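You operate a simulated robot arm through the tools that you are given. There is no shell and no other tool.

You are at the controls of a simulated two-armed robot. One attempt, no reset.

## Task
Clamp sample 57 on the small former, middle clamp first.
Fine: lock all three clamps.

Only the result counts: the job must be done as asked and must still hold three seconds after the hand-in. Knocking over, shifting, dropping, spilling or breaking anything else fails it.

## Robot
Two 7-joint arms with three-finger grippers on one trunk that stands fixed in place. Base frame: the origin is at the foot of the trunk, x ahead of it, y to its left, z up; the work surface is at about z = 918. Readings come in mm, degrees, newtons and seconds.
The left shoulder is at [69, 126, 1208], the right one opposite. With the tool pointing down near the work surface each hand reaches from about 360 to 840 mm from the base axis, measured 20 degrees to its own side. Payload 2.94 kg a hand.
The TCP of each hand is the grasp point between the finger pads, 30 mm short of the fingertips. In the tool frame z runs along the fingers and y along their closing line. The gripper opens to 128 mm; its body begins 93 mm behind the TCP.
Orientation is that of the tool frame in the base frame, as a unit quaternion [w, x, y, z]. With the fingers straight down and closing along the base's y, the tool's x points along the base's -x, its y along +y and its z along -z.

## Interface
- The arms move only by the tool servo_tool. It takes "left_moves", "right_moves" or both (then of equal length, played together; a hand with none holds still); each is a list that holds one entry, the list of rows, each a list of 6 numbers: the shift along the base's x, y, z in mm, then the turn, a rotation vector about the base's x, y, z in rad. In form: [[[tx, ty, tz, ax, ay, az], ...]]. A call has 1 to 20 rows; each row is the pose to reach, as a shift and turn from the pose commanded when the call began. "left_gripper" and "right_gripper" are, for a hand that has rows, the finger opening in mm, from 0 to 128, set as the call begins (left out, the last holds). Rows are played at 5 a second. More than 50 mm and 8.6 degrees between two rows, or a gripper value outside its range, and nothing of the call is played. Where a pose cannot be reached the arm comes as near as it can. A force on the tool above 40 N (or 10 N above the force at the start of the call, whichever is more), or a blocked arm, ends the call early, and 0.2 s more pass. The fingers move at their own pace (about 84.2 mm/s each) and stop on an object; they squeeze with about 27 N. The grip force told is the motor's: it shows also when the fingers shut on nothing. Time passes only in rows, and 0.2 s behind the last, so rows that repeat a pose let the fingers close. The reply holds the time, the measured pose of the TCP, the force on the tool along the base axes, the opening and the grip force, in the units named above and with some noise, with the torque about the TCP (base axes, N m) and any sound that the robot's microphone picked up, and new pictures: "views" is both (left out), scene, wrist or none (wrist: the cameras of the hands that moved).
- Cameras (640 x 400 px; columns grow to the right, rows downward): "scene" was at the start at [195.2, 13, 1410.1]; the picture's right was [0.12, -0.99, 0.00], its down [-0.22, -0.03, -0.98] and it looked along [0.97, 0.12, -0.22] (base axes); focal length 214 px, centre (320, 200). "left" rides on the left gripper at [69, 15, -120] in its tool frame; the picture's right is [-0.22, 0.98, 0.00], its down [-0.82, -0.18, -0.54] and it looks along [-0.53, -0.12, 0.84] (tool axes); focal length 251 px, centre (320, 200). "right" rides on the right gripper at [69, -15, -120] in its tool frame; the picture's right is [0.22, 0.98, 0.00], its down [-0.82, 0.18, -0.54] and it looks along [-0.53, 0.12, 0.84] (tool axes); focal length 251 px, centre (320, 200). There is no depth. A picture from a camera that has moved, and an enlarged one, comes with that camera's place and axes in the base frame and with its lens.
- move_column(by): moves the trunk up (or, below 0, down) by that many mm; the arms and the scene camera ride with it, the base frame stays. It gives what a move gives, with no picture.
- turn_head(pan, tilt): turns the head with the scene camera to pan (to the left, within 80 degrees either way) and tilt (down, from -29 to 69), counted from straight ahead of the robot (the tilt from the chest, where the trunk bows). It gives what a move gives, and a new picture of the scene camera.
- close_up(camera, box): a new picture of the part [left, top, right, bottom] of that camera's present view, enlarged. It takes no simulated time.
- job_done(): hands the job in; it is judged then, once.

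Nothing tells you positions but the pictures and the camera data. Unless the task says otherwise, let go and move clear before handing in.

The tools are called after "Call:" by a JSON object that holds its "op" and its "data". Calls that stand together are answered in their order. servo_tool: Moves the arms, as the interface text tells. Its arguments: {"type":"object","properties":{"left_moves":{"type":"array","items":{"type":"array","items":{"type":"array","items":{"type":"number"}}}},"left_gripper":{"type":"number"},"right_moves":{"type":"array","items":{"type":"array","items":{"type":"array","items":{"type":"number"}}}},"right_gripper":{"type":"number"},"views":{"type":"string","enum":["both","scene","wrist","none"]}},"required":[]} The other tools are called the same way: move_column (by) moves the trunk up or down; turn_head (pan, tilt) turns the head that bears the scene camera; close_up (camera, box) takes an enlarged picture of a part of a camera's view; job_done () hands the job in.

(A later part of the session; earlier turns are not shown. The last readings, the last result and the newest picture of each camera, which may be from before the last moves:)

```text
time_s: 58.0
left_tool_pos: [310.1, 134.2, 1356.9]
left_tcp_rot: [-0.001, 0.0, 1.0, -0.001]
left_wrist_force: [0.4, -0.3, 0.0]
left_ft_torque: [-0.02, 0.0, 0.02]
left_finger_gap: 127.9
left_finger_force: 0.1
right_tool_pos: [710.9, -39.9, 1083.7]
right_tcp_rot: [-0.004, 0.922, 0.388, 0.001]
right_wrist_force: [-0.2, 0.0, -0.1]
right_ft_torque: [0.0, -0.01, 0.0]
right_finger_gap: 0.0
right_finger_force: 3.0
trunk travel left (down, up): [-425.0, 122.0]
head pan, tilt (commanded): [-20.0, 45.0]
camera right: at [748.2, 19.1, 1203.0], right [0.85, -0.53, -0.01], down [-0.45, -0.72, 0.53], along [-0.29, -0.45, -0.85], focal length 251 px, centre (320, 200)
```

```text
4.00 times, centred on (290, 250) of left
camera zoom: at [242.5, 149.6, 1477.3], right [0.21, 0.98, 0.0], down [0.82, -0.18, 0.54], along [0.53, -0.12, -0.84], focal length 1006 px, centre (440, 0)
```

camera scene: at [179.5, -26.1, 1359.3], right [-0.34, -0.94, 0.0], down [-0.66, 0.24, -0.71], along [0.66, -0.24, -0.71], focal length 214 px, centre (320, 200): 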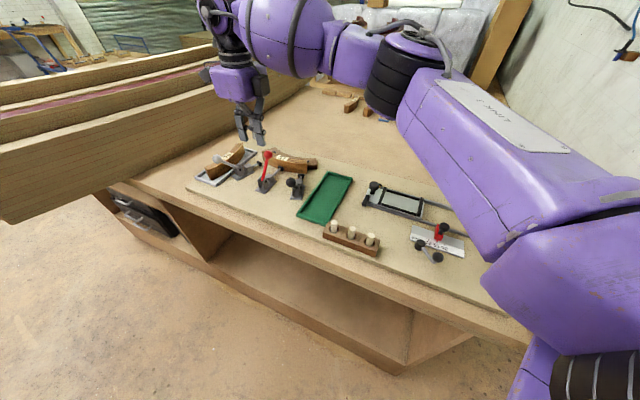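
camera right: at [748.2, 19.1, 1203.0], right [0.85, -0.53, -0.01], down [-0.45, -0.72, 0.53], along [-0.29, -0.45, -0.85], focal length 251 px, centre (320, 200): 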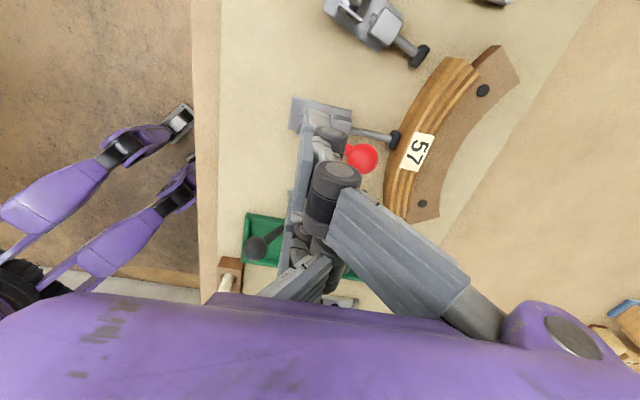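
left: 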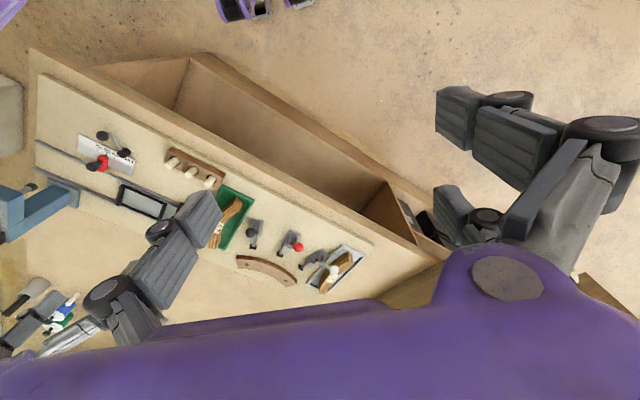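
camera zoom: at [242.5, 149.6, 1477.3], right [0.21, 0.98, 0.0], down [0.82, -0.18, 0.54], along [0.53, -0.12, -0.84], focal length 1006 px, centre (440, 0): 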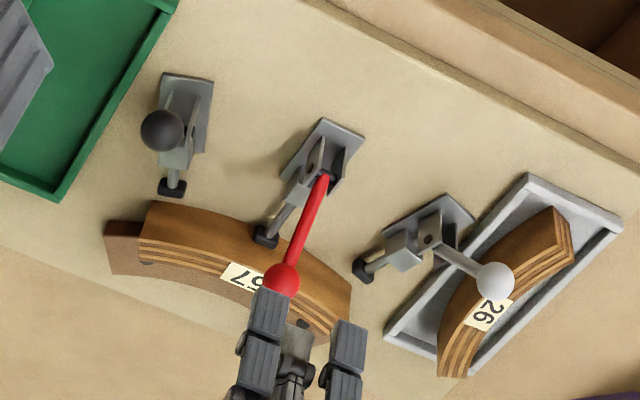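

The red pad bears squarely on the sample and the handle is at its end stop. The clamp geometry is consistent: the clamps sit 20° apart around a centre near [922,-255], so the black knob is at about [592,-101]. I'll move behind it with the hand turned to its axis.

Call:
{"op": "servo_tool", "data": {"right_moves": [[[-20, -7, 6, 0, 0, 0.05], [-45, -16, 6, 0, 0, 0.11], [-70, -25, 6, 0, 0, 0.17], [-95, -33, 6, 0, 0, 0.23], [-120, -42, 6, 0, 0, 0.29], [-143.4, -49.7, 6, 0, 0, 0.339], [-143.4, -49.7, 6, 0, 0, 0.339]]], "views": "both"}}

Call:
{"op": "close_up", "data": {"camera": "right", "box": [260, 60, 460, 210]}}

Call:
{"op": "close_up", "data": {"camera": "scene", "box": [235, 100, 355, 210]}}

```text
time_s: 59.6
left_tool_pos: [311.9, 135.2, 1357.5]
left_tcp_rot: [0.001, 0.0, 1.0, -0.002]
left_wrist_force: [0.1, -0.4, -0.1]
left_ft_torque: [0.01, -0.01, -0.02]
left_finger_gap: 128.1
left_finger_force: 0.1
right_tool_pos: [567.5, -90.0, 1089.8]
right_tcp_rot: [-0.005, 0.843, 0.537, 0.002]
right_wrist_force: [0.0, -0.6, -0.7]
right_ft_torque: [0.05, 0.0, 0.03]
right_finger_gap: 0.1
right_finger_force: 2.9
trunk travel left (down, up): [-425.0, 122.0]
head pan, tilt (commanded): [-20.0, 45.0]
camera scene: at [179.4, -25.6, 1359.4], right [-0.34, -0.94, 0.0], down [-0.66, 0.24, -0.71], along [0.66, -0.24, -0.71], focal length 214 px, centre (320, 200)
camera right: at [583.3, -21.2, 1208.8], right [0.98, -0.22, 0.0], down [-0.18, -0.83, 0.53], along [-0.12, -0.52, -0.85], focal length 251 px, centre (320, 200)
```

scene: 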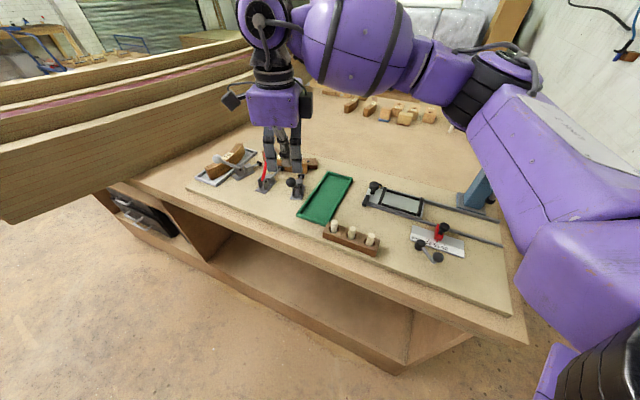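
right: 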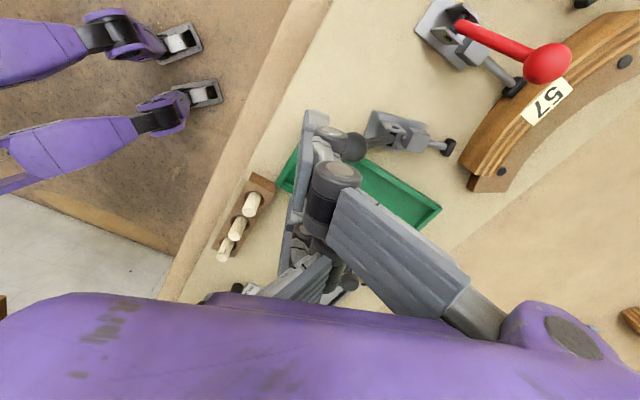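

```text
2.67 times, centred on (360, 135) of right
camera zoom: at [583.3, -21.2, 1208.8], right [0.98, -0.22, 0.0], down [-0.18, -0.83, 0.53], along [-0.12, -0.52, -0.85], focal length 670 px, centre (213, 373)
```

zoom: 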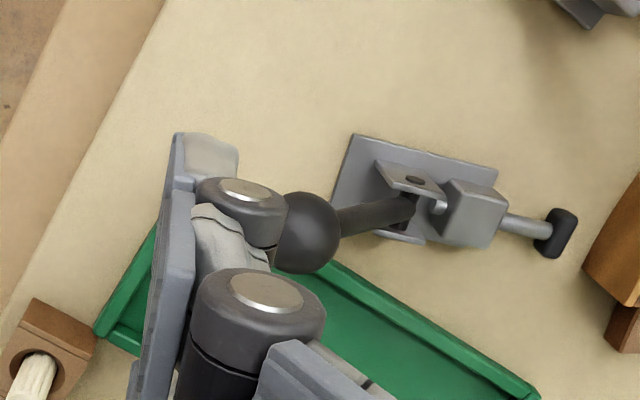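

```text
3.64 times, centred on (295, 155) of scene
camera zoom: at [179.4, -25.6, 1359.4], right [-0.34, -0.94, 0.0], down [-0.66, 0.24, -0.71], along [0.66, -0.24, -0.71], focal length 780 px, centre (411, 364)
```

zoom: 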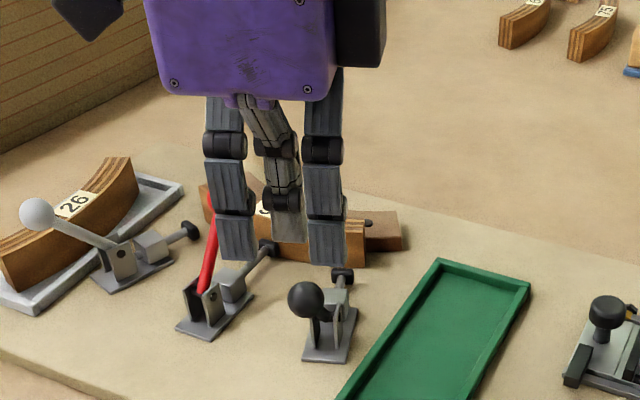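

The black knob measures [595,-100], about 29 mm ahead of the hand. I'm lowering behind it and starting the same forward throw along its axis.

Call:
{"op": "servo_tool", "data": {"right_moves": [[[1, 2, -20, 0, 0, 0], [1, 2, -40, 0, 0, 0], [1, 2, -60, 0, 0, 0], [1, 2, -60, 0, 0, 0], [10.1, -2.2, -60, 0, 0, 0], [15.5, -4.8, -60, 0, 0, 0], [19.1, -6.5, -58, 0, 0, 0], [23.2, -8.4, -55, 0, 0, 0], [27.8, -10.5, -52.5, 0, 0, 0], [32.3, -12.6, -50, 0, 0, 0], [32.3, -12.6, -50, 0, 0, 0]]], "views": "wrist"}}

Call:
{"op": "close_up", "data": {"camera": "right", "box": [260, 60, 460, 210]}}

Call:
{"op": "close_up", "data": {"camera": "scene", "box": [235, 100, 355, 210]}}

```text
time_s: 62.0
left_tool_pos: [310.9, 134.3, 1357.0]
left_tcp_rot: [0.001, -0.001, 1.0, -0.001]
left_wrist_force: [-0.1, -0.1, -0.1]
left_ft_torque: [0.04, 0.03, -0.01]
left_finger_gap: 128.0
left_finger_force: 0.0
right_tool_pos: [600.1, -102.5, 1039.1]
right_tcp_rot: [-0.005, 0.844, 0.537, 0.001]
right_wrist_force: [0.2, -0.5, -0.7]
right_ft_torque: [-0.01, 0.02, -0.02]
right_finger_gap: 0.0
right_finger_force: 3.3
trunk travel left (down, up): [-425.0, 122.0]
head pan, tilt (commanded): [-20.0, 45.0]
camera right: at [615.7, -33.8, 1158.8], right [0.98, -0.22, 0.0], down [-0.18, -0.83, 0.53], along [-0.12, -0.52, -0.85], focal length 251 px, centre (320, 200)
```

right: 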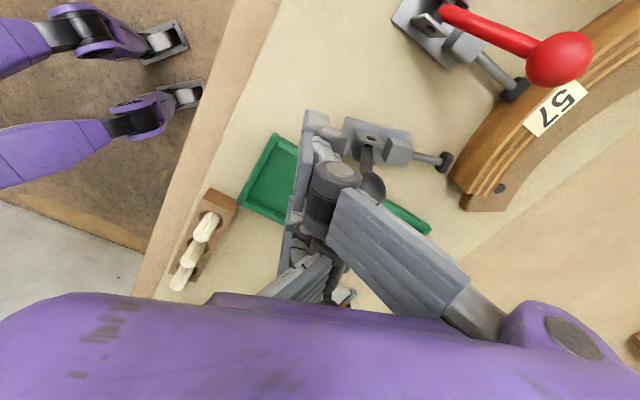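

```text
2.67 times, centred on (360, 135) of right
camera zoom: at [615.7, -33.8, 1158.8], right [0.98, -0.22, 0.0], down [-0.18, -0.83, 0.53], along [-0.12, -0.52, -0.85], focal length 670 px, centre (213, 373)
```

zoom: 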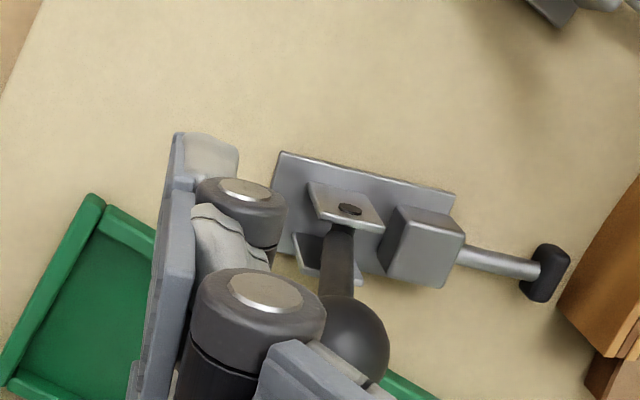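

```text
3.64 times, centred on (295, 155) of scene
camera zoom: at [179.2, -26.0, 1359.4], right [-0.34, -0.94, 0.0], down [-0.66, 0.24, -0.71], along [0.66, -0.24, -0.71], focal length 780 px, centre (411, 364)
```

zoom: 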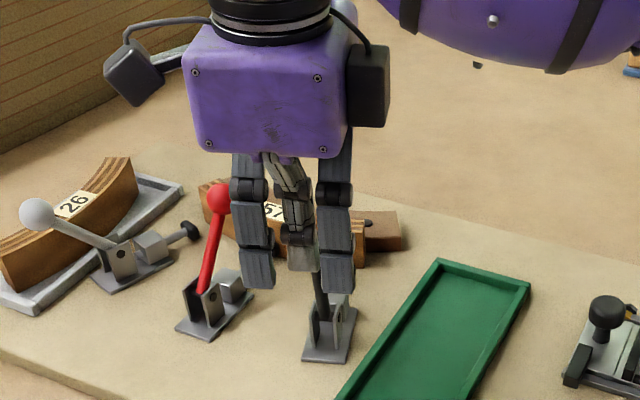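

The black handle follows just as the red one did. I'm continuing the full throw along its arc.

Call:
{"op": "servo_tool", "data": {"right_moves": [[[5.4, -2.5, 0, 0, 0, 0], [10.9, -5.1, 0, 0, 0, 0], [15.4, -7.2, -0.5, 0, 0, 0], [19.9, -9.3, -1.5, 0, 0, 0], [24.5, -11.4, -3, 0, 0, 0], [29, -13.5, -4.5, 0, 0, 0], [33.5, -15.7, -6, 0, 0, 0], [38.1, -17.8, -8, 0, 0, 0], [41.2, -19.2, -10, 0, 0, 0], [44.4, -20.7, -11.7, 0, 0, 0], [47.1, -22, -13.5, 0, 0, 0], [49.8, -23.3, -15.7, 0, 0, 0], [52.5, -24.5, -18, 0, 0, 0]]], "views": "wrist"}}

Call:
{"op": "close_up", "data": {"camera": "right", "box": [260, 60, 460, 210]}}

Call:
{"op": "close_up", "data": {"camera": "scene", "box": [235, 100, 355, 210]}}

```text
time_s: 64.8
left_tool_pos: [310.6, 134.9, 1356.4]
left_tcp_rot: [0.0, 0.0, 1.0, -0.002]
left_wrist_force: [-0.5, -0.1, -0.4]
left_ft_torque: [0.01, 0.02, -0.03]
left_finger_gap: 128.0
left_finger_force: 0.1
right_tool_pos: [653.2, -126.2, 1020.3]
right_tcp_rot: [-0.005, 0.843, 0.538, 0.002]
right_wrist_force: [0.3, 1.3, -0.4]
right_ft_torque: [-0.03, 0.01, -0.03]
right_finger_gap: 0.0
right_finger_force: 3.1
trunk travel left (down, up): [-425.0, 122.0]
head pan, tilt (commanded): [-20.0, 45.0]
camera right: at [668.0, -58.2, 1140.6], right [0.98, -0.22, 0.0], down [-0.18, -0.83, 0.53], along [-0.12, -0.52, -0.85], focal length 251 px, centre (320, 200)
```

right: 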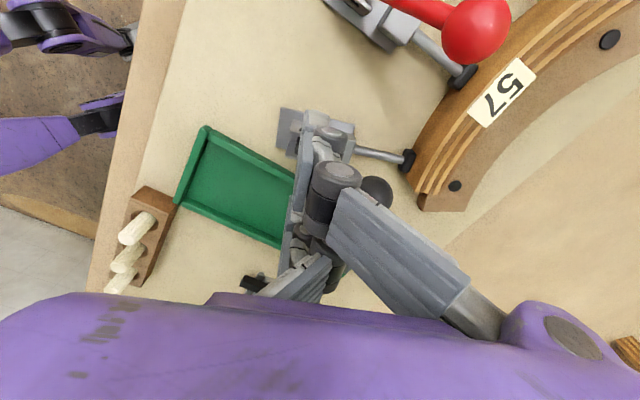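

```text
2.67 times, centred on (360, 135) of right
camera zoom: at [668.0, -58.2, 1140.6], right [0.98, -0.22, 0.0], down [-0.18, -0.83, 0.53], along [-0.12, -0.52, -0.85], focal length 670 px, centre (213, 373)
```

zoom: 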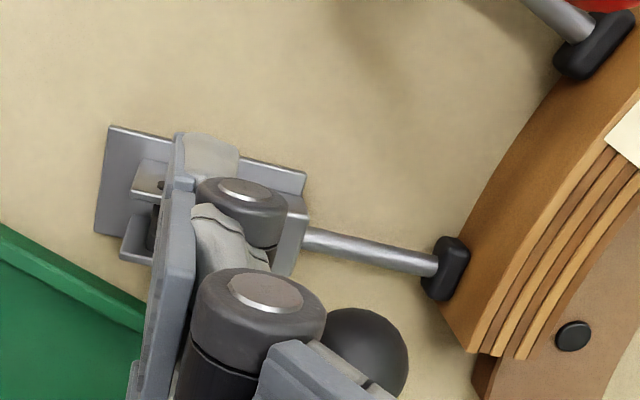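

```text
3.64 times, centred on (295, 155) of scene
camera zoom: at [179.1, -25.9, 1359.4], right [-0.34, -0.94, 0.0], down [-0.66, 0.24, -0.71], along [0.66, -0.24, -0.71], focal length 780 px, centre (411, 364)
```

zoom: 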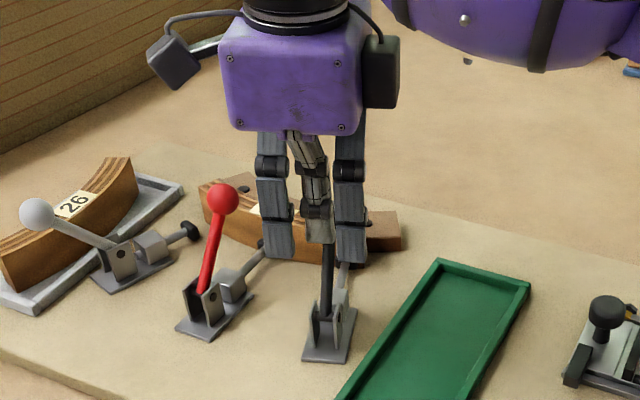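

The black pad is about to touch. I'm finishing the throw in fine steps.

Call:
{"op": "servo_tool", "data": {"right_moves": [[[1.4, -0.7, -1.2, 0, 0, 0], [2.8, -1.3, -2.5, 0, 0, 0], [4.1, -1.9, -4, 0, 0, 0], [5.5, -2.6, -5.5, 0, 0, 0], [6.8, -3.2, -7, 0, 0, 0], [8.2, -3.8, -8.4, 0, 0, 0], [9.5, -4.4, -10, 0, 0, 0]]], "views": "wrist"}}

Call:
{"op": "close_up", "data": {"camera": "right", "box": [260, 60, 460, 210]}}

Call:
{"op": "close_up", "data": {"camera": "scene", "box": [235, 100, 355, 210]}}

```text
time_s: 66.4
left_tool_pos: [306.4, 134.0, 1356.9]
left_tcp_rot: [0.002, -0.001, 1.0, -0.002]
left_wrist_force: [1.0, 1.1, 0.2]
left_ft_torque: [-0.03, -0.05, 0.0]
left_finger_gap: 128.1
left_finger_force: 0.1
right_tool_pos: [658.4, -130.0, 1015.1]
right_tcp_rot: [-0.004, 0.843, 0.538, 0.003]
right_wrist_force: [-14.6, 3.0, 23.3]
right_ft_torque: [-0.25, 0.01, -0.02]
right_finger_gap: 0.0
right_finger_force: 3.9
trunk travel left (down, up): [-425.0, 122.0]
head pan, tilt (commanded): [-20.0, 45.0]
camera right: at [672.9, -61.1, 1135.3], right [0.98, -0.22, 0.0], down [-0.18, -0.83, 0.53], along [-0.12, -0.52, -0.85], focal length 251 px, centre (320, 200)
```

right: 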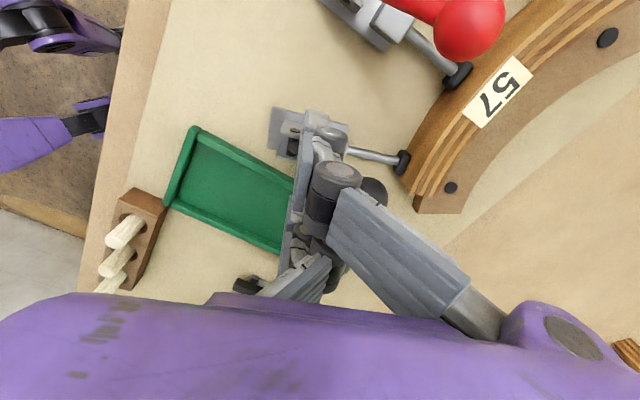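

```text
2.67 times, centred on (360, 135) of right
camera zoom: at [672.9, -61.1, 1135.3], right [0.98, -0.22, 0.0], down [-0.18, -0.83, 0.53], along [-0.12, -0.52, -0.85], focal length 670 px, centre (213, 373)
```

zoom: 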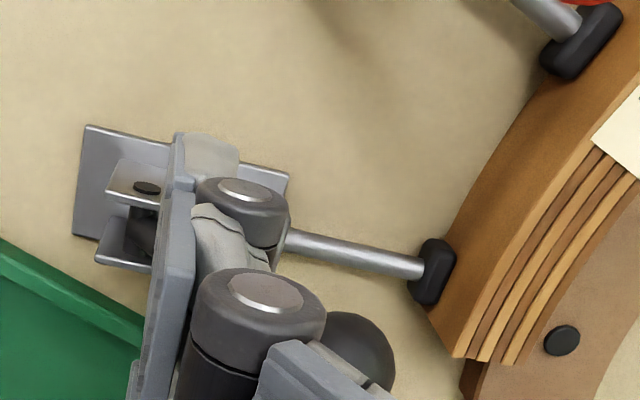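

```text
3.64 times, centred on (295, 155) of scene
camera zoom: at [174.4, -25.0, 1360.3], right [-0.34, -0.94, 0.0], down [-0.66, 0.24, -0.71], along [0.67, -0.24, -0.7], focal length 780 px, centre (411, 364)
```

zoom: 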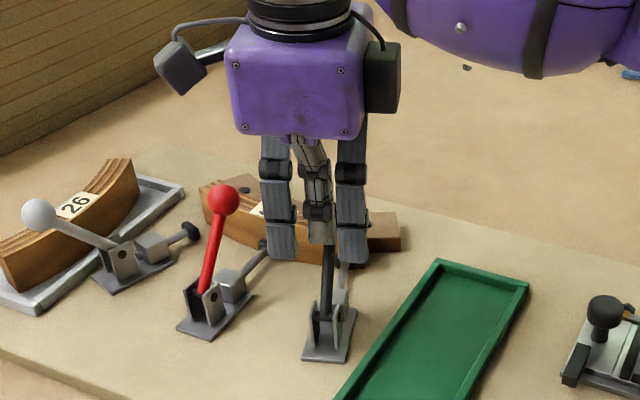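

The black clamp met a firm stop at exactly the same handle position as the red one. I'm backing off and checking that it stays.

Call:
{"op": "servo_tool", "data": {"right_moves": [[[-6, 3, 4, 0, 0, 0], [-13, 6, 12, 0, 0, 0], [-18, 8, 35, 0, 0, 0], [-18, 8, 70, 0, 0, 0], [-18, 8, 75, 0, 0, 0]]], "views": "wrist"}}

Call:
{"op": "close_up", "data": {"camera": "right", "box": [260, 20, 500, 200]}}

Call:
{"op": "close_up", "data": {"camera": "scene", "box": [225, 130, 335, 210]}}

```text
time_s: 67.6
left_tool_pos: [310.4, 135.2, 1356.5]
left_tcp_rot: [-0.001, 0.0, 1.0, -0.003]
left_wrist_force: [0.1, 0.1, -0.5]
left_ft_torque: [0.02, 0.02, -0.03]
left_finger_gap: 128.2
left_finger_force: 0.1
right_tool_pos: [642.3, -123.3, 1086.1]
right_tcp_rot: [-0.005, 0.843, 0.538, 0.001]
right_wrist_force: [-0.5, -0.8, 0.4]
right_ft_torque: [-0.04, 0.0, -0.02]
right_finger_gap: 0.1
right_finger_force: 3.5
trunk travel left (down, up): [-425.0, 122.0]
head pan, tilt (commanded): [-20.0, 45.0]
camera right: at [658.6, -54.7, 1205.9], right [0.98, -0.22, 0.0], down [-0.18, -0.83, 0.53], along [-0.12, -0.52, -0.85], focal length 251 px, centre (320, 200)
```

right: 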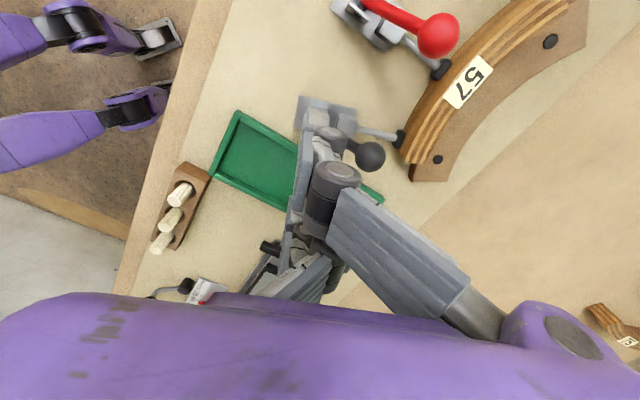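

```text
2.22 times, centred on (380, 110) of right
camera zoom: at [658.6, -54.7, 1205.9], right [0.98, -0.22, 0.0], down [-0.18, -0.83, 0.53], along [-0.12, -0.52, -0.85], focal length 559 px, centre (187, 400)
```

zoom: 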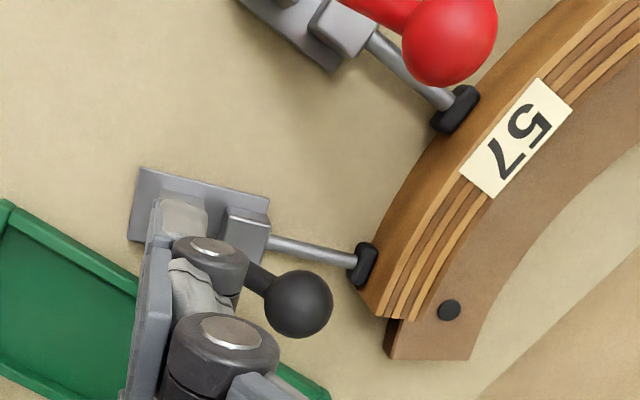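

```text
5.00 times, centred on (280, 170) of scene
camera zoom: at [178.9, -26.0, 1359.4], right [-0.34, -0.94, 0.0], down [-0.66, 0.24, -0.71], along [0.66, -0.24, -0.71], focal length 1072 px, centre (520, 350)
```

zoom: 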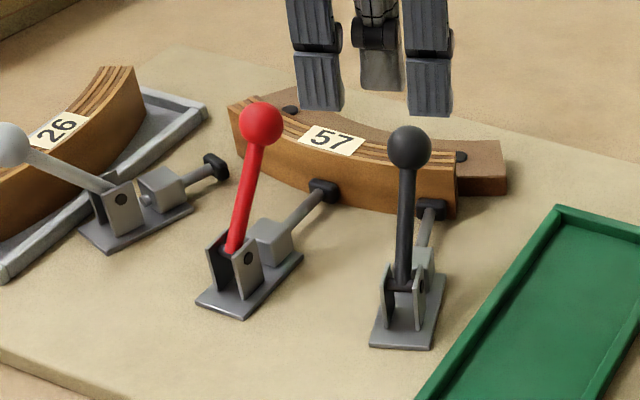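

Both handles hold forward with their pads on the sample. Next is the grey clamp: its knob should be near [765,73], so I'll move behind it with the hand turned to its axis.

Call:
{"op": "servo_tool", "data": {"right_moves": [[[10, 25, 4, 0, 0, -0.07], [22, 50, 4, 0, 0, -0.14], [35, 75, 4, 0, 0, -0.21], [48, 100, 4, 0, 0, -0.29], [60, 125, 4, 0, 0, -0.37], [73, 150, 4, 0, 0, -0.45], [86, 175, 4, 0, 0, -0.53], [98, 200, 4, 0, 0, -0.61], [110, 222, 4, 0, 0, -0.698], [110, 222, 4, 0, 0, -0.698]]], "views": "both"}}

Call:
{"op": "close_up", "data": {"camera": "right", "box": [260, 60, 460, 210]}}

Call:
{"op": "close_up", "data": {"camera": "scene", "box": [195, 80, 335, 210]}}

```text
time_s: 69.8
left_tool_pos: [310.6, 132.4, 1356.1]
left_tcp_rot: [0.0, 0.0, 1.0, -0.001]
left_wrist_force: [-0.1, -1.2, 0.1]
left_ft_torque: [0.02, 0.01, -0.02]
left_finger_gap: 128.2
left_finger_force: 0.1
right_tool_pos: [738.6, 89.3, 1090.0]
right_tcp_rot: [-0.004, 0.976, 0.216, 0.003]
right_wrist_force: [0.7, -0.3, -0.2]
right_ft_torque: [-0.02, 0.0, -0.02]
right_finger_gap: 0.0
right_finger_force: 3.1
right hand out of reach, approached as far as the arm can: row 9, 10
trunk travel left (down, up): [-425.0, 122.0]
head pan, tilt (commanded): [-20.0, 45.0]
camera scene: at [179.6, -26.8, 1359.3], right [-0.34, -0.94, 0.0], down [-0.66, 0.24, -0.71], along [0.66, -0.24, -0.71], focal length 214 px, centre (320, 200)
camera right: at [793.6, 131.9, 1208.9], right [0.61, -0.79, -0.01], down [-0.67, -0.52, 0.53], along [-0.43, -0.32, -0.85], focal length 251 px, centre (320, 200)
```

scene: 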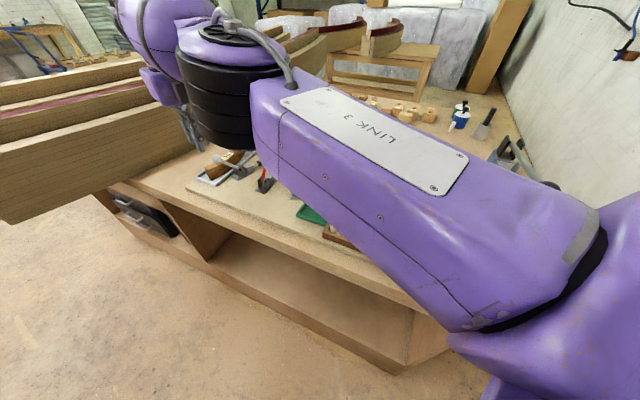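
right: 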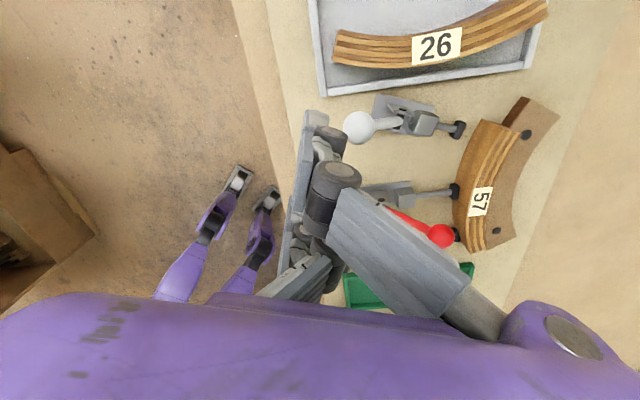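

```text
2.67 times, centred on (360, 135) of right
camera zoom: at [793.6, 131.9, 1208.9], right [0.61, -0.79, -0.01], down [-0.67, -0.52, 0.53], along [-0.43, -0.32, -0.85], focal length 670 px, centre (213, 373)
```

zoom: 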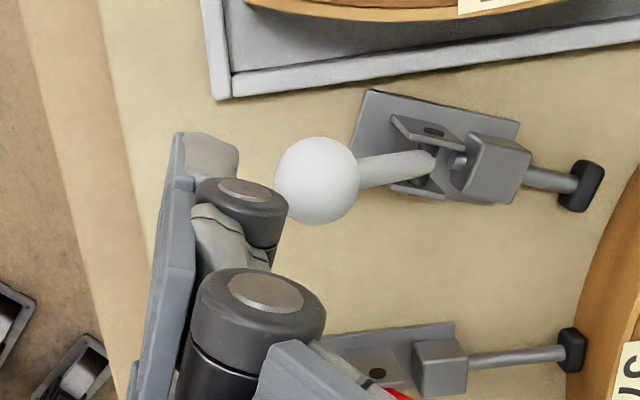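

```text
3.08 times, centred on (265, 145) of scene
camera zoom: at [179.6, -26.8, 1359.3], right [-0.34, -0.94, 0.0], down [-0.66, 0.24, -0.71], along [0.66, -0.24, -0.71], focal length 660 px, centre (489, 369)
```

zoom: 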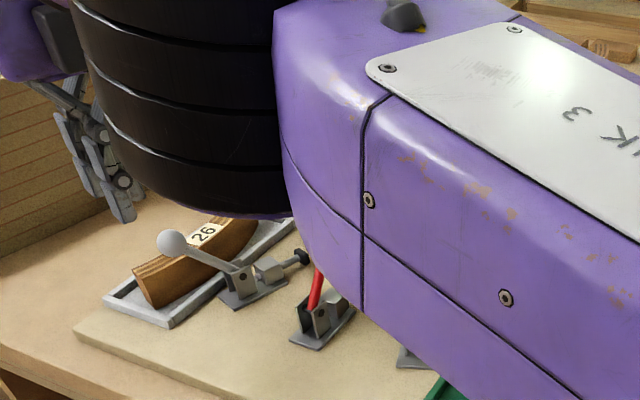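

The right arm runs out of reach here (it stopped 17 mm short), and the end of this throw is farther still. I'll use the left arm for the grey clamp. First I'll withdraw the right arm upward and away to its own side.

Call:
{"op": "servo_tool", "data": {"right_moves": [[[-10, -10, 25, 0, 0, 0.05], [-25, -35, 50, 0, 0, 0.12], [-40, -65, 65, 0, 0, 0.2], [-55, -95, 70, 0, 0, 0.3], [-75, -130, 70, 0, 0, 0.4], [-95, -165, 70, 0, 0, 0.5], [-115, -200, 70, 0, 0, 0.6], [-140, -235, 70, 0, 0, 0.7], [-165, -270, 70, 0, 0, 0.8], [-190, -305, 70, 0, 0, 0.9], [-215, -340, 70, 0, 0, 1.0], [-235, -370, 70, 0, 0, 1.1], [-235, -370, 70, 0, 0, 1.1]]], "views": "scene"}}

Call:
{"op": "turn_head", "data": {"pan": 25, "tilt": 35}}

```text
time_s: 72.6
left_tool_pos: [310.4, 134.2, 1357.3]
left_tcp_rot: [0.0, 0.0, 1.0, -0.002]
left_wrist_force: [0.4, 0.2, 0.6]
left_ft_torque: [-0.04, -0.03, -0.01]
left_finger_gap: 128.1
left_finger_force: 0.0
right_tool_pos: [758.3, -292.5, 1200.9]
right_tcp_rot: [-0.005, 0.719, 0.695, -0.001]
right_wrist_force: [0.1, -0.6, -0.4]
right_ft_torque: [-0.01, -0.01, -0.02]
right_finger_gap: 0.0
right_finger_force: 2.8
right hand out of reach, approached as far as the arm can: row 1, 2, 3, 4, 5, 6, 7, 8, 9, 10, 11, 12, 13
trunk travel left (down, up): [-425.0, 122.0]
head pan, tilt (commanded): [-20.0, 45.0]
camera scene: at [178.7, -25.5, 1359.5], right [-0.34, -0.94, 0.0], down [-0.66, 0.24, -0.71], along [0.66, -0.24, -0.71], focal length 214 px, centre (320, 200)
```

scene: 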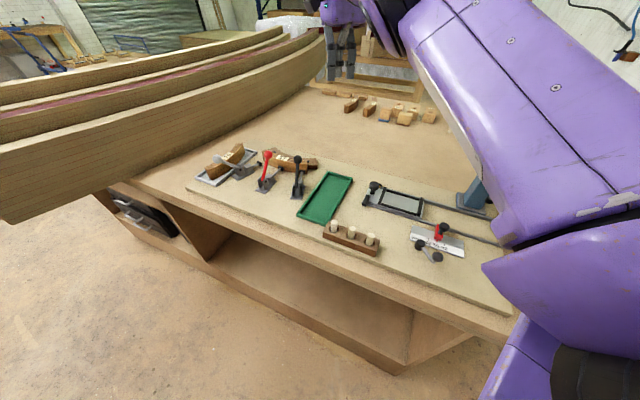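

```text
time_s: 73.7
left_tool_pos: [311.6, 133.9, 1357.6]
left_tcp_rot: [0.0, 0.0, 1.0, -0.002]
left_wrist_force: [-0.5, 0.1, -0.3]
left_ft_torque: [0.0, -0.01, 0.01]
left_finger_gap: 128.1
left_finger_force: 0.0
right_tool_pos: [757.4, -291.7, 1201.1]
right_tcp_rot: [-0.006, 0.72, 0.694, -0.001]
right_wrist_force: [-0.4, -0.3, -0.3]
right_ft_torque: [-0.03, 0.02, 0.01]
right_finger_gap: 0.2
right_finger_force: 2.8
trunk travel left (down, up): [-425.0, 122.0]
head pan, tilt (commanded): [25.0, 35.0]
camera scene: at [186.1, 32.1, 1376.3], right [0.34, -0.94, 0.0], down [-0.52, -0.19, -0.83], along [0.78, 0.28, -0.55], focal length 214 px, centre (320, 200)
```

scene: 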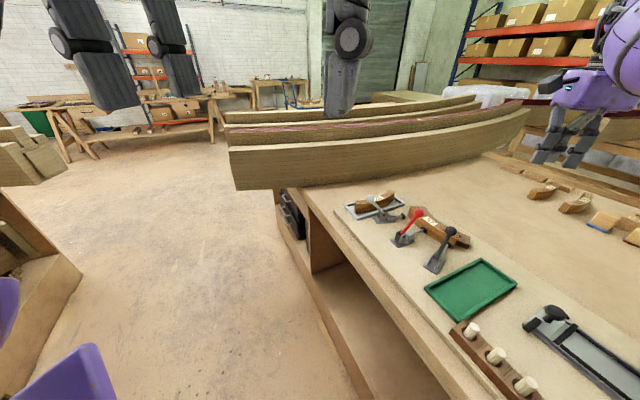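

The right arm swung out to [757,-292] at z 1200, well clear of everything. The big laminated beams lie well beyond the grey clamp. I'll bring the right hand back to a comfortable spot on its own side.

Call:
{"op": "servo_tool", "data": {"right_moves": [[[-20, 0, 5, 0, 0, 0], [-50, 2, 5, 0, 0, 0], [-80, 4, 5, 0, 0, 0]]], "views": "none"}}

```text
time_s: 74.5
left_tool_pos: [310.6, 133.3, 1356.9]
left_tcp_rot: [0.0, 0.0, 1.0, -0.003]
left_wrist_force: [-0.1, 1.2, -0.8]
left_ft_torque: [0.01, -0.01, 0.0]
left_finger_gap: 127.9
left_finger_force: 0.0
right_tool_pos: [750.2, -295.8, 1221.8]
right_tcp_rot: [-0.006, 0.719, 0.695, 0.0]
right_wrist_force: [0.1, -0.4, 0.1]
right_ft_torque: [0.01, 0.0, -0.01]
right_finger_gap: 0.0
right_finger_force: 3.1
right hand out of reach, approached as far as the arm can: row 1, 2, 3
trunk travel left (down, up): [-425.0, 122.0]
head pan, tilt (commanded): [25.0, 35.0]
```

Call:
{"op": "servo_tool", "data": {"right_moves": [[[0, 0, 0, 0, 0, 0.14], [0, 0, 0, 0, 0, 0.28], [0, 0, 0, 0, 0, 0.42], [-20, 0, -10, 0, 0, 0.5]]], "views": "scene"}}

```text
time_s: 75.5
left_tool_pos: [310.3, 133.6, 1356.0]
left_tcp_rot: [0.0, 0.0, 1.0, -0.002]
left_wrist_force: [0.1, 0.0, 0.2]
left_ft_torque: [0.04, 0.0, 0.03]
left_finger_gap: 127.8
left_finger_force: 0.1
right_tool_pos: [750.2, -298.6, 1219.5]
right_tcp_rot: [-0.006, 0.524, 0.852, -0.001]
right_wrist_force: [-1.0, -0.4, 0.5]
right_ft_torque: [0.01, -0.02, 0.0]
right_finger_gap: 0.1
right_finger_force: 3.1
right hand out of reach, approached as far as the arm can: row 4
trunk travel left (down, up): [-425.0, 122.0]
head pan, tilt (commanded): [25.0, 35.0]
camera scene: at [186.2, 32.0, 1376.8], right [0.34, -0.94, 0.0], down [-0.52, -0.19, -0.84], along [0.79, 0.29, -0.55], focal length 214 px, centre (320, 200)
```

scene: 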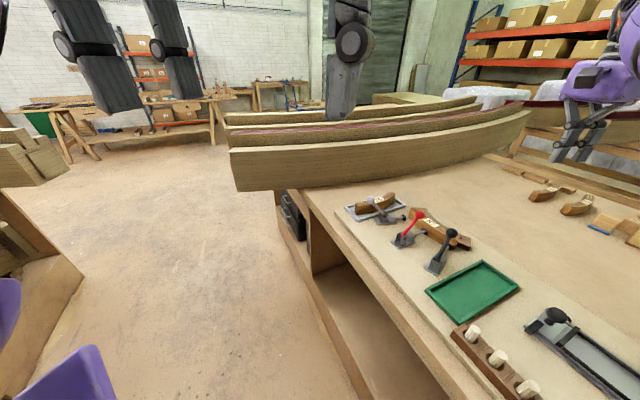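

Turning works, but the stretched arm doesn't fold in. I'll command a larger inward pull at this safe height to get the elbow bending again.

Call:
{"op": "servo_tool", "data": {"right_moves": [[[-45, 10, 0, 0, 0, 0], [-90, 20, 0, 0, 0, 0], [-135, 30, 0, 0, 0, 0], [-180, 40, 0, 0, 0, 0], [-225, 50, 0, 0, 0, 0], [-270, 60, 0, 0, 0, 0], [-270, 60, 0, 0, 0, 0], [-270, 60, 0, 0, 0, 0]]], "views": "none"}}

```text
time_s: 77.3
left_tool_pos: [309.9, 134.6, 1356.8]
left_tcp_rot: [0.001, 0.001, 1.0, -0.002]
left_wrist_force: [-0.2, -0.3, 0.3]
left_ft_torque: [0.01, -0.02, -0.01]
left_finger_gap: 127.9
left_finger_force: 0.0
right_tool_pos: [732.5, -271.0, 1274.2]
right_tcp_rot: [-0.005, 0.524, 0.852, 0.0]
right_wrist_force: [-0.2, -0.2, -0.1]
right_ft_torque: [0.02, 0.04, 0.0]
right_finger_gap: 0.0
right_finger_force: 2.3
right hand out of reach, approached as far as the arm can: row 1, 2, 3, 4, 5, 6, 7, 8
trunk travel left (down, up): [-425.0, 122.0]
head pan, tilt (commanded): [25.0, 35.0]
```

Call:
{"op": "servo_tool", "data": {"right_moves": [[[-10, 40, 0, 0, 0, 0], [-20, 80, 0, 0, 0, 0], [-35, 120, 0, 0, 0, 0], [-50, 160, 0, 0, 0, 0], [-70, 180, 0, 0, 0, 0]]], "views": "none"}}

```text
time_s: 78.5
left_tool_pos: [311.4, 133.8, 1357.4]
left_tcp_rot: [0.0, 0.0, 1.0, -0.001]
left_wrist_force: [0.0, 0.8, 0.7]
left_ft_torque: [-0.05, 0.01, -0.01]
left_finger_gap: 127.9
left_finger_force: 0.0
right_tool_pos: [723.4, -84.4, 1288.3]
right_tcp_rot: [-0.008, 0.525, 0.851, -0.003]
right_wrist_force: [1.1, -0.3, 0.7]
right_ft_torque: [0.03, 0.03, 0.0]
right_finger_gap: 0.2
right_finger_force: 3.1
right hand out of reach, approached as far as the arm can: row 1, 2, 3, 4, 5
trunk travel left (down, up): [-425.0, 122.0]
head pan, tilt (commanded): [25.0, 35.0]
```

Call:
{"op": "servo_tool", "data": {"right_moves": [[[-40, 0, 0, 0, 0, 0], [-80, 0, 0, 0, 0, 0], [-120, 0, 0, 0, 0, 0], [-160, 0, 0, 0, 0, 0], [-160, 0, 0, 0, 0, 0]]], "views": "scene"}}

```text
time_s: 79.7
left_tool_pos: [310.8, 134.7, 1357.5]
left_tcp_rot: [-0.001, 0.0, 1.0, -0.001]
left_wrist_force: [0.2, 0.3, 0.0]
left_ft_torque: [0.0, 0.01, 0.01]
left_finger_gap: 128.2
left_finger_force: 0.1
right_tool_pos: [711.2, -50.5, 1304.0]
right_tcp_rot: [-0.004, 0.525, 0.851, -0.001]
right_wrist_force: [-0.8, 0.4, 0.6]
right_ft_torque: [-0.02, 0.03, 0.03]
right_finger_gap: 0.0
right_finger_force: 2.8
right hand out of reach, approached as far as the arm can: row 1, 2, 3, 4, 5
trunk travel left (down, up): [-425.0, 122.0]
head pan, tilt (commanded): [25.0, 35.0]
camera scene: at [186.2, 32.6, 1377.4], right [0.35, -0.94, 0.0], down [-0.51, -0.19, -0.84], along [0.79, 0.29, -0.54], focal length 214 px, centre (320, 200)
```

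scene: 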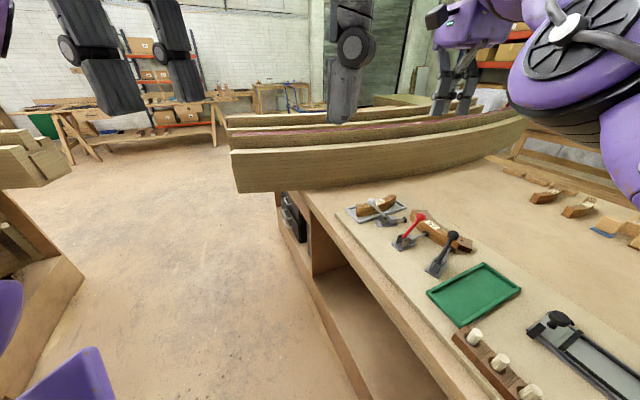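

Call:
{"op": "servo_tool", "data": {"right_moves": [[[0, 0, 0, 0, 0, 0.14], [0, 0, 0, 0, 0, 0.28], [0, 0, 0, 0, 0, 0.42], [0, 0, 0, 0, 0, 0.56], [0, 0, 0, 0, 0, 0.7], [0, 0, 0, 0, 0, 0.84], [0, 0, 0, 0, 0, 0.98], [0, 0, 0, 0, 0, 1.1]]], "views": "none"}}

```text
time_s: 81.5
left_tool_pos: [310.5, 134.6, 1356.9]
left_tcp_rot: [0.0, 0.0, 1.0, -0.001]
left_wrist_force: [0.2, -1.3, 0.1]
left_ft_torque: [-0.01, 0.02, 0.01]
left_finger_gap: 128.0
left_finger_force: 0.0
right_tool_pos: [710.7, -51.9, 1305.5]
right_tcp_rot: [-0.004, 0.001, 1.0, -0.004]
right_wrist_force: [0.4, -0.8, 0.4]
right_ft_torque: [0.02, 0.02, -0.01]
right_finger_gap: 0.0
right_finger_force: 3.6
trunk travel left (down, up): [-425.0, 122.0]
head pan, tilt (commanded): [25.0, 35.0]
```

Call:
{"op": "servo_tool", "data": {"right_moves": [[[-10, -20, -10, 0, 0, 0], [-20, -40, -20, 0, 0, 0], [-40, -70, -25, 0, 0, 0], [-70, -90, -30, 0, 0, 0], [-100, -110, -34, 0, 0, 0], [-130, -120, -34, 0, 0, 0]]], "views": "none"}}

```text
time_s: 82.9
left_tool_pos: [310.9, 132.3, 1357.0]
left_tcp_rot: [0.0, 0.0, 1.0, -0.001]
left_wrist_force: [0.2, 0.0, 1.5]
left_ft_torque: [-0.03, -0.04, 0.02]
left_finger_gap: 127.9
left_finger_force: 0.0
right_tool_pos: [580.3, -171.9, 1273.6]
right_tcp_rot: [-0.002, 0.003, 1.0, -0.003]
right_wrist_force: [0.3, 1.3, -0.5]
right_ft_torque: [-0.03, 0.0, -0.01]
right_finger_gap: 0.0
right_finger_force: 3.3
trunk travel left (down, up): [-425.0, 122.0]
head pan, tilt (commanded): [25.0, 35.0]
```

The right arm is free again once turned back to θ=0. I'll park it near its starting place and look at the bench from the head.

Call:
{"op": "servo_tool", "data": {"right_moves": [[[-30, -20, 0, 0, 0, 0], [-60, -40, 0, 0, 0, 0], [-90, -60, 0, 0, 0, 0], [-120, -80, 0, 0, 0, 0], [-130, -90, 0, 0, 0, 0]]], "right_gripper": 40, "views": "none"}}

Call:
{"op": "turn_head", "data": {"pan": -5, "tilt": 40}}

Call:
{"op": "close_up", "data": {"camera": "scene", "box": [260, 110, 400, 220]}}

```text
time_s: 84.1
left_tool_pos: [311.4, 134.9, 1356.6]
left_tcp_rot: [0.0, 0.0, 1.0, -0.002]
left_wrist_force: [0.2, 0.0, -0.2]
left_ft_torque: [-0.03, 0.04, -0.01]
left_finger_gap: 128.3
left_finger_force: 0.1
right_tool_pos: [451.7, -260.9, 1272.4]
right_tcp_rot: [-0.003, 0.002, 1.0, -0.003]
right_wrist_force: [0.1, 0.0, -0.7]
right_ft_torque: [0.0, 0.03, 0.04]
right_finger_gap: 40.0
right_finger_force: 0.0
trunk travel left (down, up): [-425.0, 122.0]
head pan, tilt (commanded): [25.0, 35.0]
```

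```text
time_s: 85.1
left_tool_pos: [310.3, 133.4, 1356.5]
left_tcp_rot: [0.0, 0.0, 1.0, -0.002]
left_wrist_force: [-0.4, -0.8, -0.3]
left_ft_torque: [-0.01, 0.0, -0.03]
left_finger_gap: 128.1
left_finger_force: 0.0
right_tool_pos: [450.5, -261.8, 1271.1]
right_tcp_rot: [-0.003, 0.003, 1.0, -0.004]
right_wrist_force: [0.0, -0.3, 0.6]
right_ft_torque: [-0.01, -0.04, 0.03]
right_finger_gap: 40.1
right_finger_force: 0.2
trunk travel left (down, up): [-425.0, 122.0]
head pan, tilt (commanded): [-5.0, 40.0]
camera scene: at [187.2, -5.4, 1366.7], right [-0.09, -1.0, 0.0], down [-0.64, 0.06, -0.77], along [0.76, -0.07, -0.64], focal length 214 px, centre (320, 200)
```

scene: 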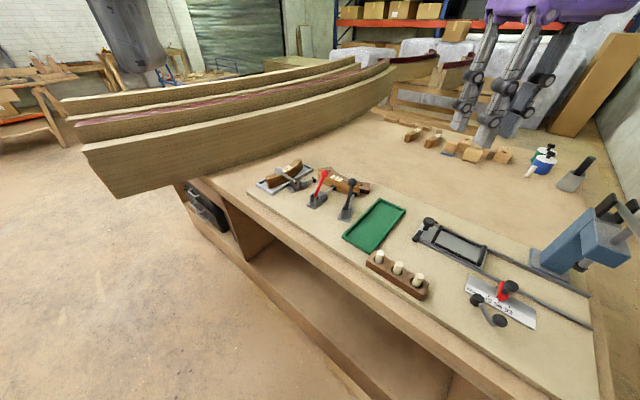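

```text
3.64 times, centred on (330, 165) of scene
camera zoom: at [187.2, -5.4, 1366.7], right [-0.09, -1.0, 0.0], down [-0.64, 0.06, -0.77], along [0.76, -0.07, -0.64], focal length 780 px, centre (284, 327)
```

zoom: 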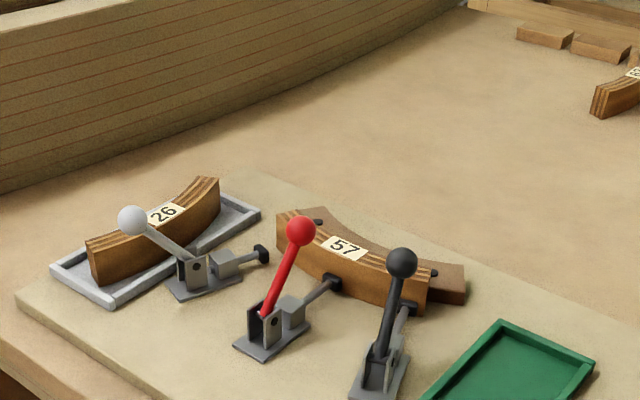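

Red and black are holding. Now I'll bring the left hand forward toward the grey clamp with its thumb side facing the push direction, staying high for the moment.

Call:
{"op": "servo_tool", "data": {"left_moves": [[[35, 2, -10, 0, 0, 0.04], [75, 4, -20, 0, 0, 0.08], [115, 6, -35, 0, 0, 0.13], [155, 8, -50, 0, 0, 0.18], [195, 10, -65, 0, 0, 0.23], [235, 12, -85, 0, 0, 0.28], [275, 14, -105, 0, 0, 0.33], [310, 15, -130, 0, 0, 0.38], [340, 16, -160, 0, 0, 0.436], [340, 16, -160, 0, 0, 0.436]]], "left_gripper": 70, "views": "both"}}

```text
time_s: 87.3
left_tool_pos: [650.2, 149.5, 1196.5]
left_tcp_rot: [0.002, -0.216, 0.976, -0.001]
left_wrist_force: [0.2, -0.7, -0.1]
left_ft_torque: [0.0, 0.0, -0.01]
left_finger_gap: 69.9
left_finger_force: 0.2
right_tool_pos: [450.8, -261.6, 1272.3]
right_tcp_rot: [-0.004, 0.003, 1.0, -0.003]
right_wrist_force: [-0.3, 0.1, 0.3]
right_ft_torque: [0.0, -0.01, -0.02]
right_finger_gap: 40.0
right_finger_force: 0.1
trunk travel left (down, up): [-425.0, 122.0]
head pan, tilt (commanded): [-5.0, 40.0]
camera scene: at [186.2, -5.6, 1366.9], right [-0.09, -1.0, 0.0], down [-0.64, 0.06, -0.77], along [0.76, -0.07, -0.64], focal length 214 px, centre (320, 200)
camera left: at [581.4, 135.0, 1316.5], right [-0.22, 0.98, 0.0], down [0.82, 0.19, 0.54], along [0.53, 0.12, -0.84], focal length 251 px, centre (320, 200)
```

scene: 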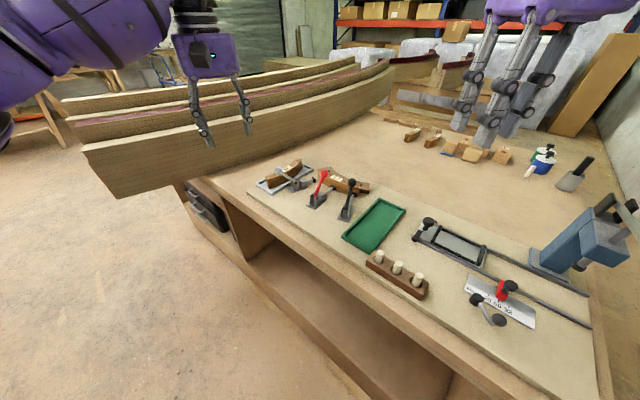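
left: 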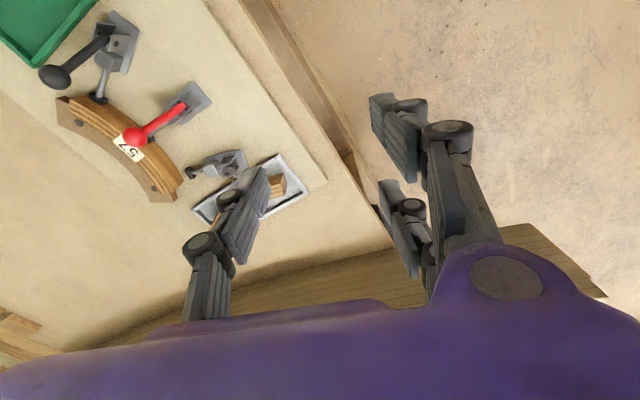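

Call:
{"op": "servo_tool", "data": {"left_moves": [[[20, -2, -20, 0, 0, 0], [40, -4, -40, 0, 0, 0], [60, -6, -60, 0, 0, 0], [83, -8, -85, 0, 0, 0], [83, -8, -100, 0, 0, 0], [83, -8, -100, 0, 0, 0]]], "views": "both"}}

Call:
{"op": "close_up", "data": {"camera": "left", "box": [140, 60, 340, 210]}}

Call:
{"op": "close_up", "data": {"camera": "scene", "box": [220, 90, 370, 210]}}

```text
time_s: 88.7
left_tool_pos: [733.1, 141.0, 1096.1]
left_tcp_rot: [0.0, -0.216, 0.976, -0.001]
left_wrist_force: [-0.5, 0.0, -0.4]
left_ft_torque: [-0.02, 0.03, 0.02]
left_finger_gap: 70.0
left_finger_force: 0.1
right_tool_pos: [451.5, -262.0, 1271.9]
right_tcp_rot: [-0.004, 0.002, 1.0, -0.003]
right_wrist_force: [0.0, 0.4, -0.6]
right_ft_torque: [0.02, 0.02, 0.01]
right_finger_gap: 40.1
right_finger_force: 0.0
trunk travel left (down, up): [-425.0, 122.0]
head pan, tilt (commanded): [-5.0, 40.0]
camera scene: at [187.5, -5.8, 1366.7], right [-0.09, -1.0, 0.0], down [-0.64, 0.06, -0.77], along [0.76, -0.07, -0.64], focal length 214 px, centre (320, 200)
camera left: at [665.3, 126.4, 1216.9], right [-0.22, 0.98, 0.0], down [0.82, 0.18, 0.54], along [0.53, 0.12, -0.84], focal length 251 px, centre (320, 200)
```

scene: 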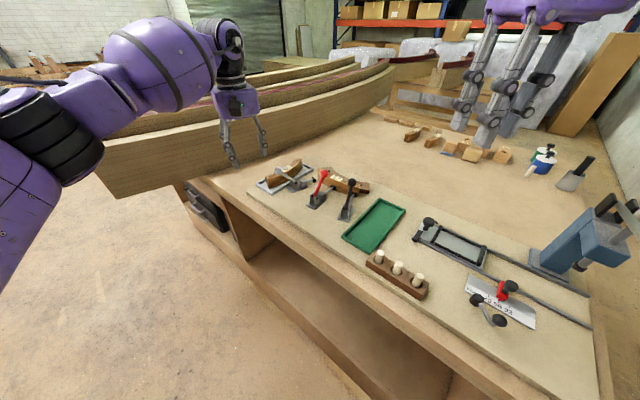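
left: 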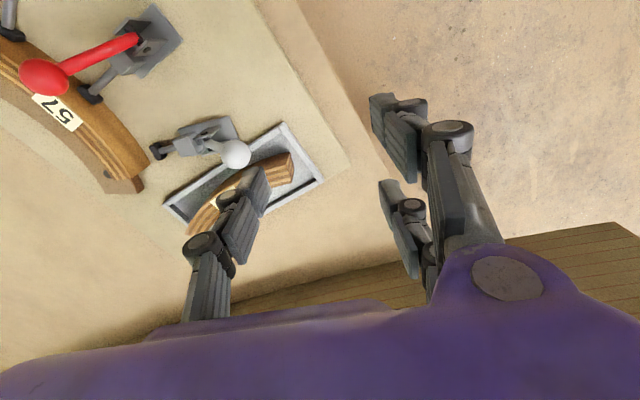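

```text
2.67 times, centred on (240, 135) of left
camera zoom: at [665.3, 126.4, 1216.9], right [-0.22, 0.98, 0.0], down [0.82, 0.18, 0.54], along [0.53, 0.12, -0.84], focal length 670 px, centre (533, 373)
```

zoom: 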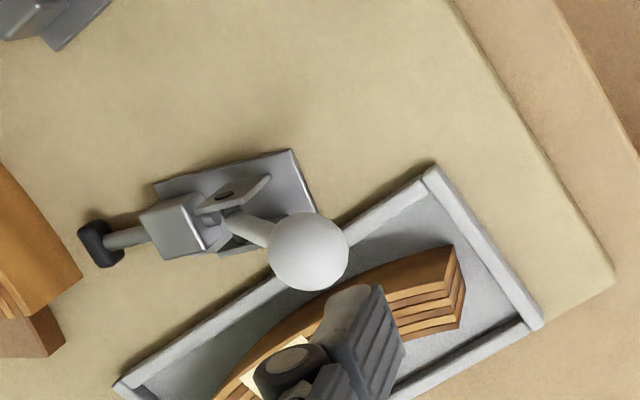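

```text
3.33 times, centred on (295, 150) of scene
camera zoom: at [187.5, -5.8, 1366.7], right [-0.09, -1.0, 0.0], down [-0.64, 0.06, -0.77], along [0.76, -0.07, -0.64], focal length 715 px, centre (403, 367)
```

zoom: 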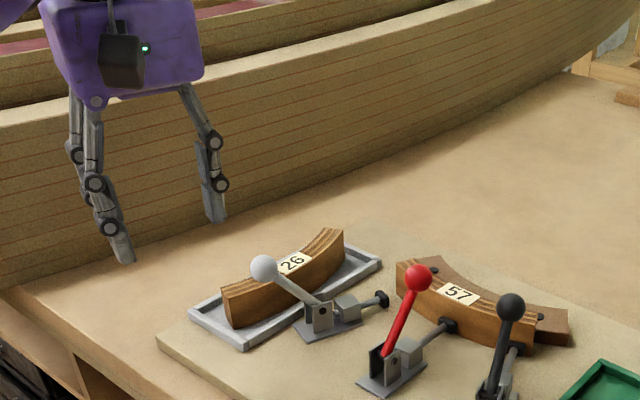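

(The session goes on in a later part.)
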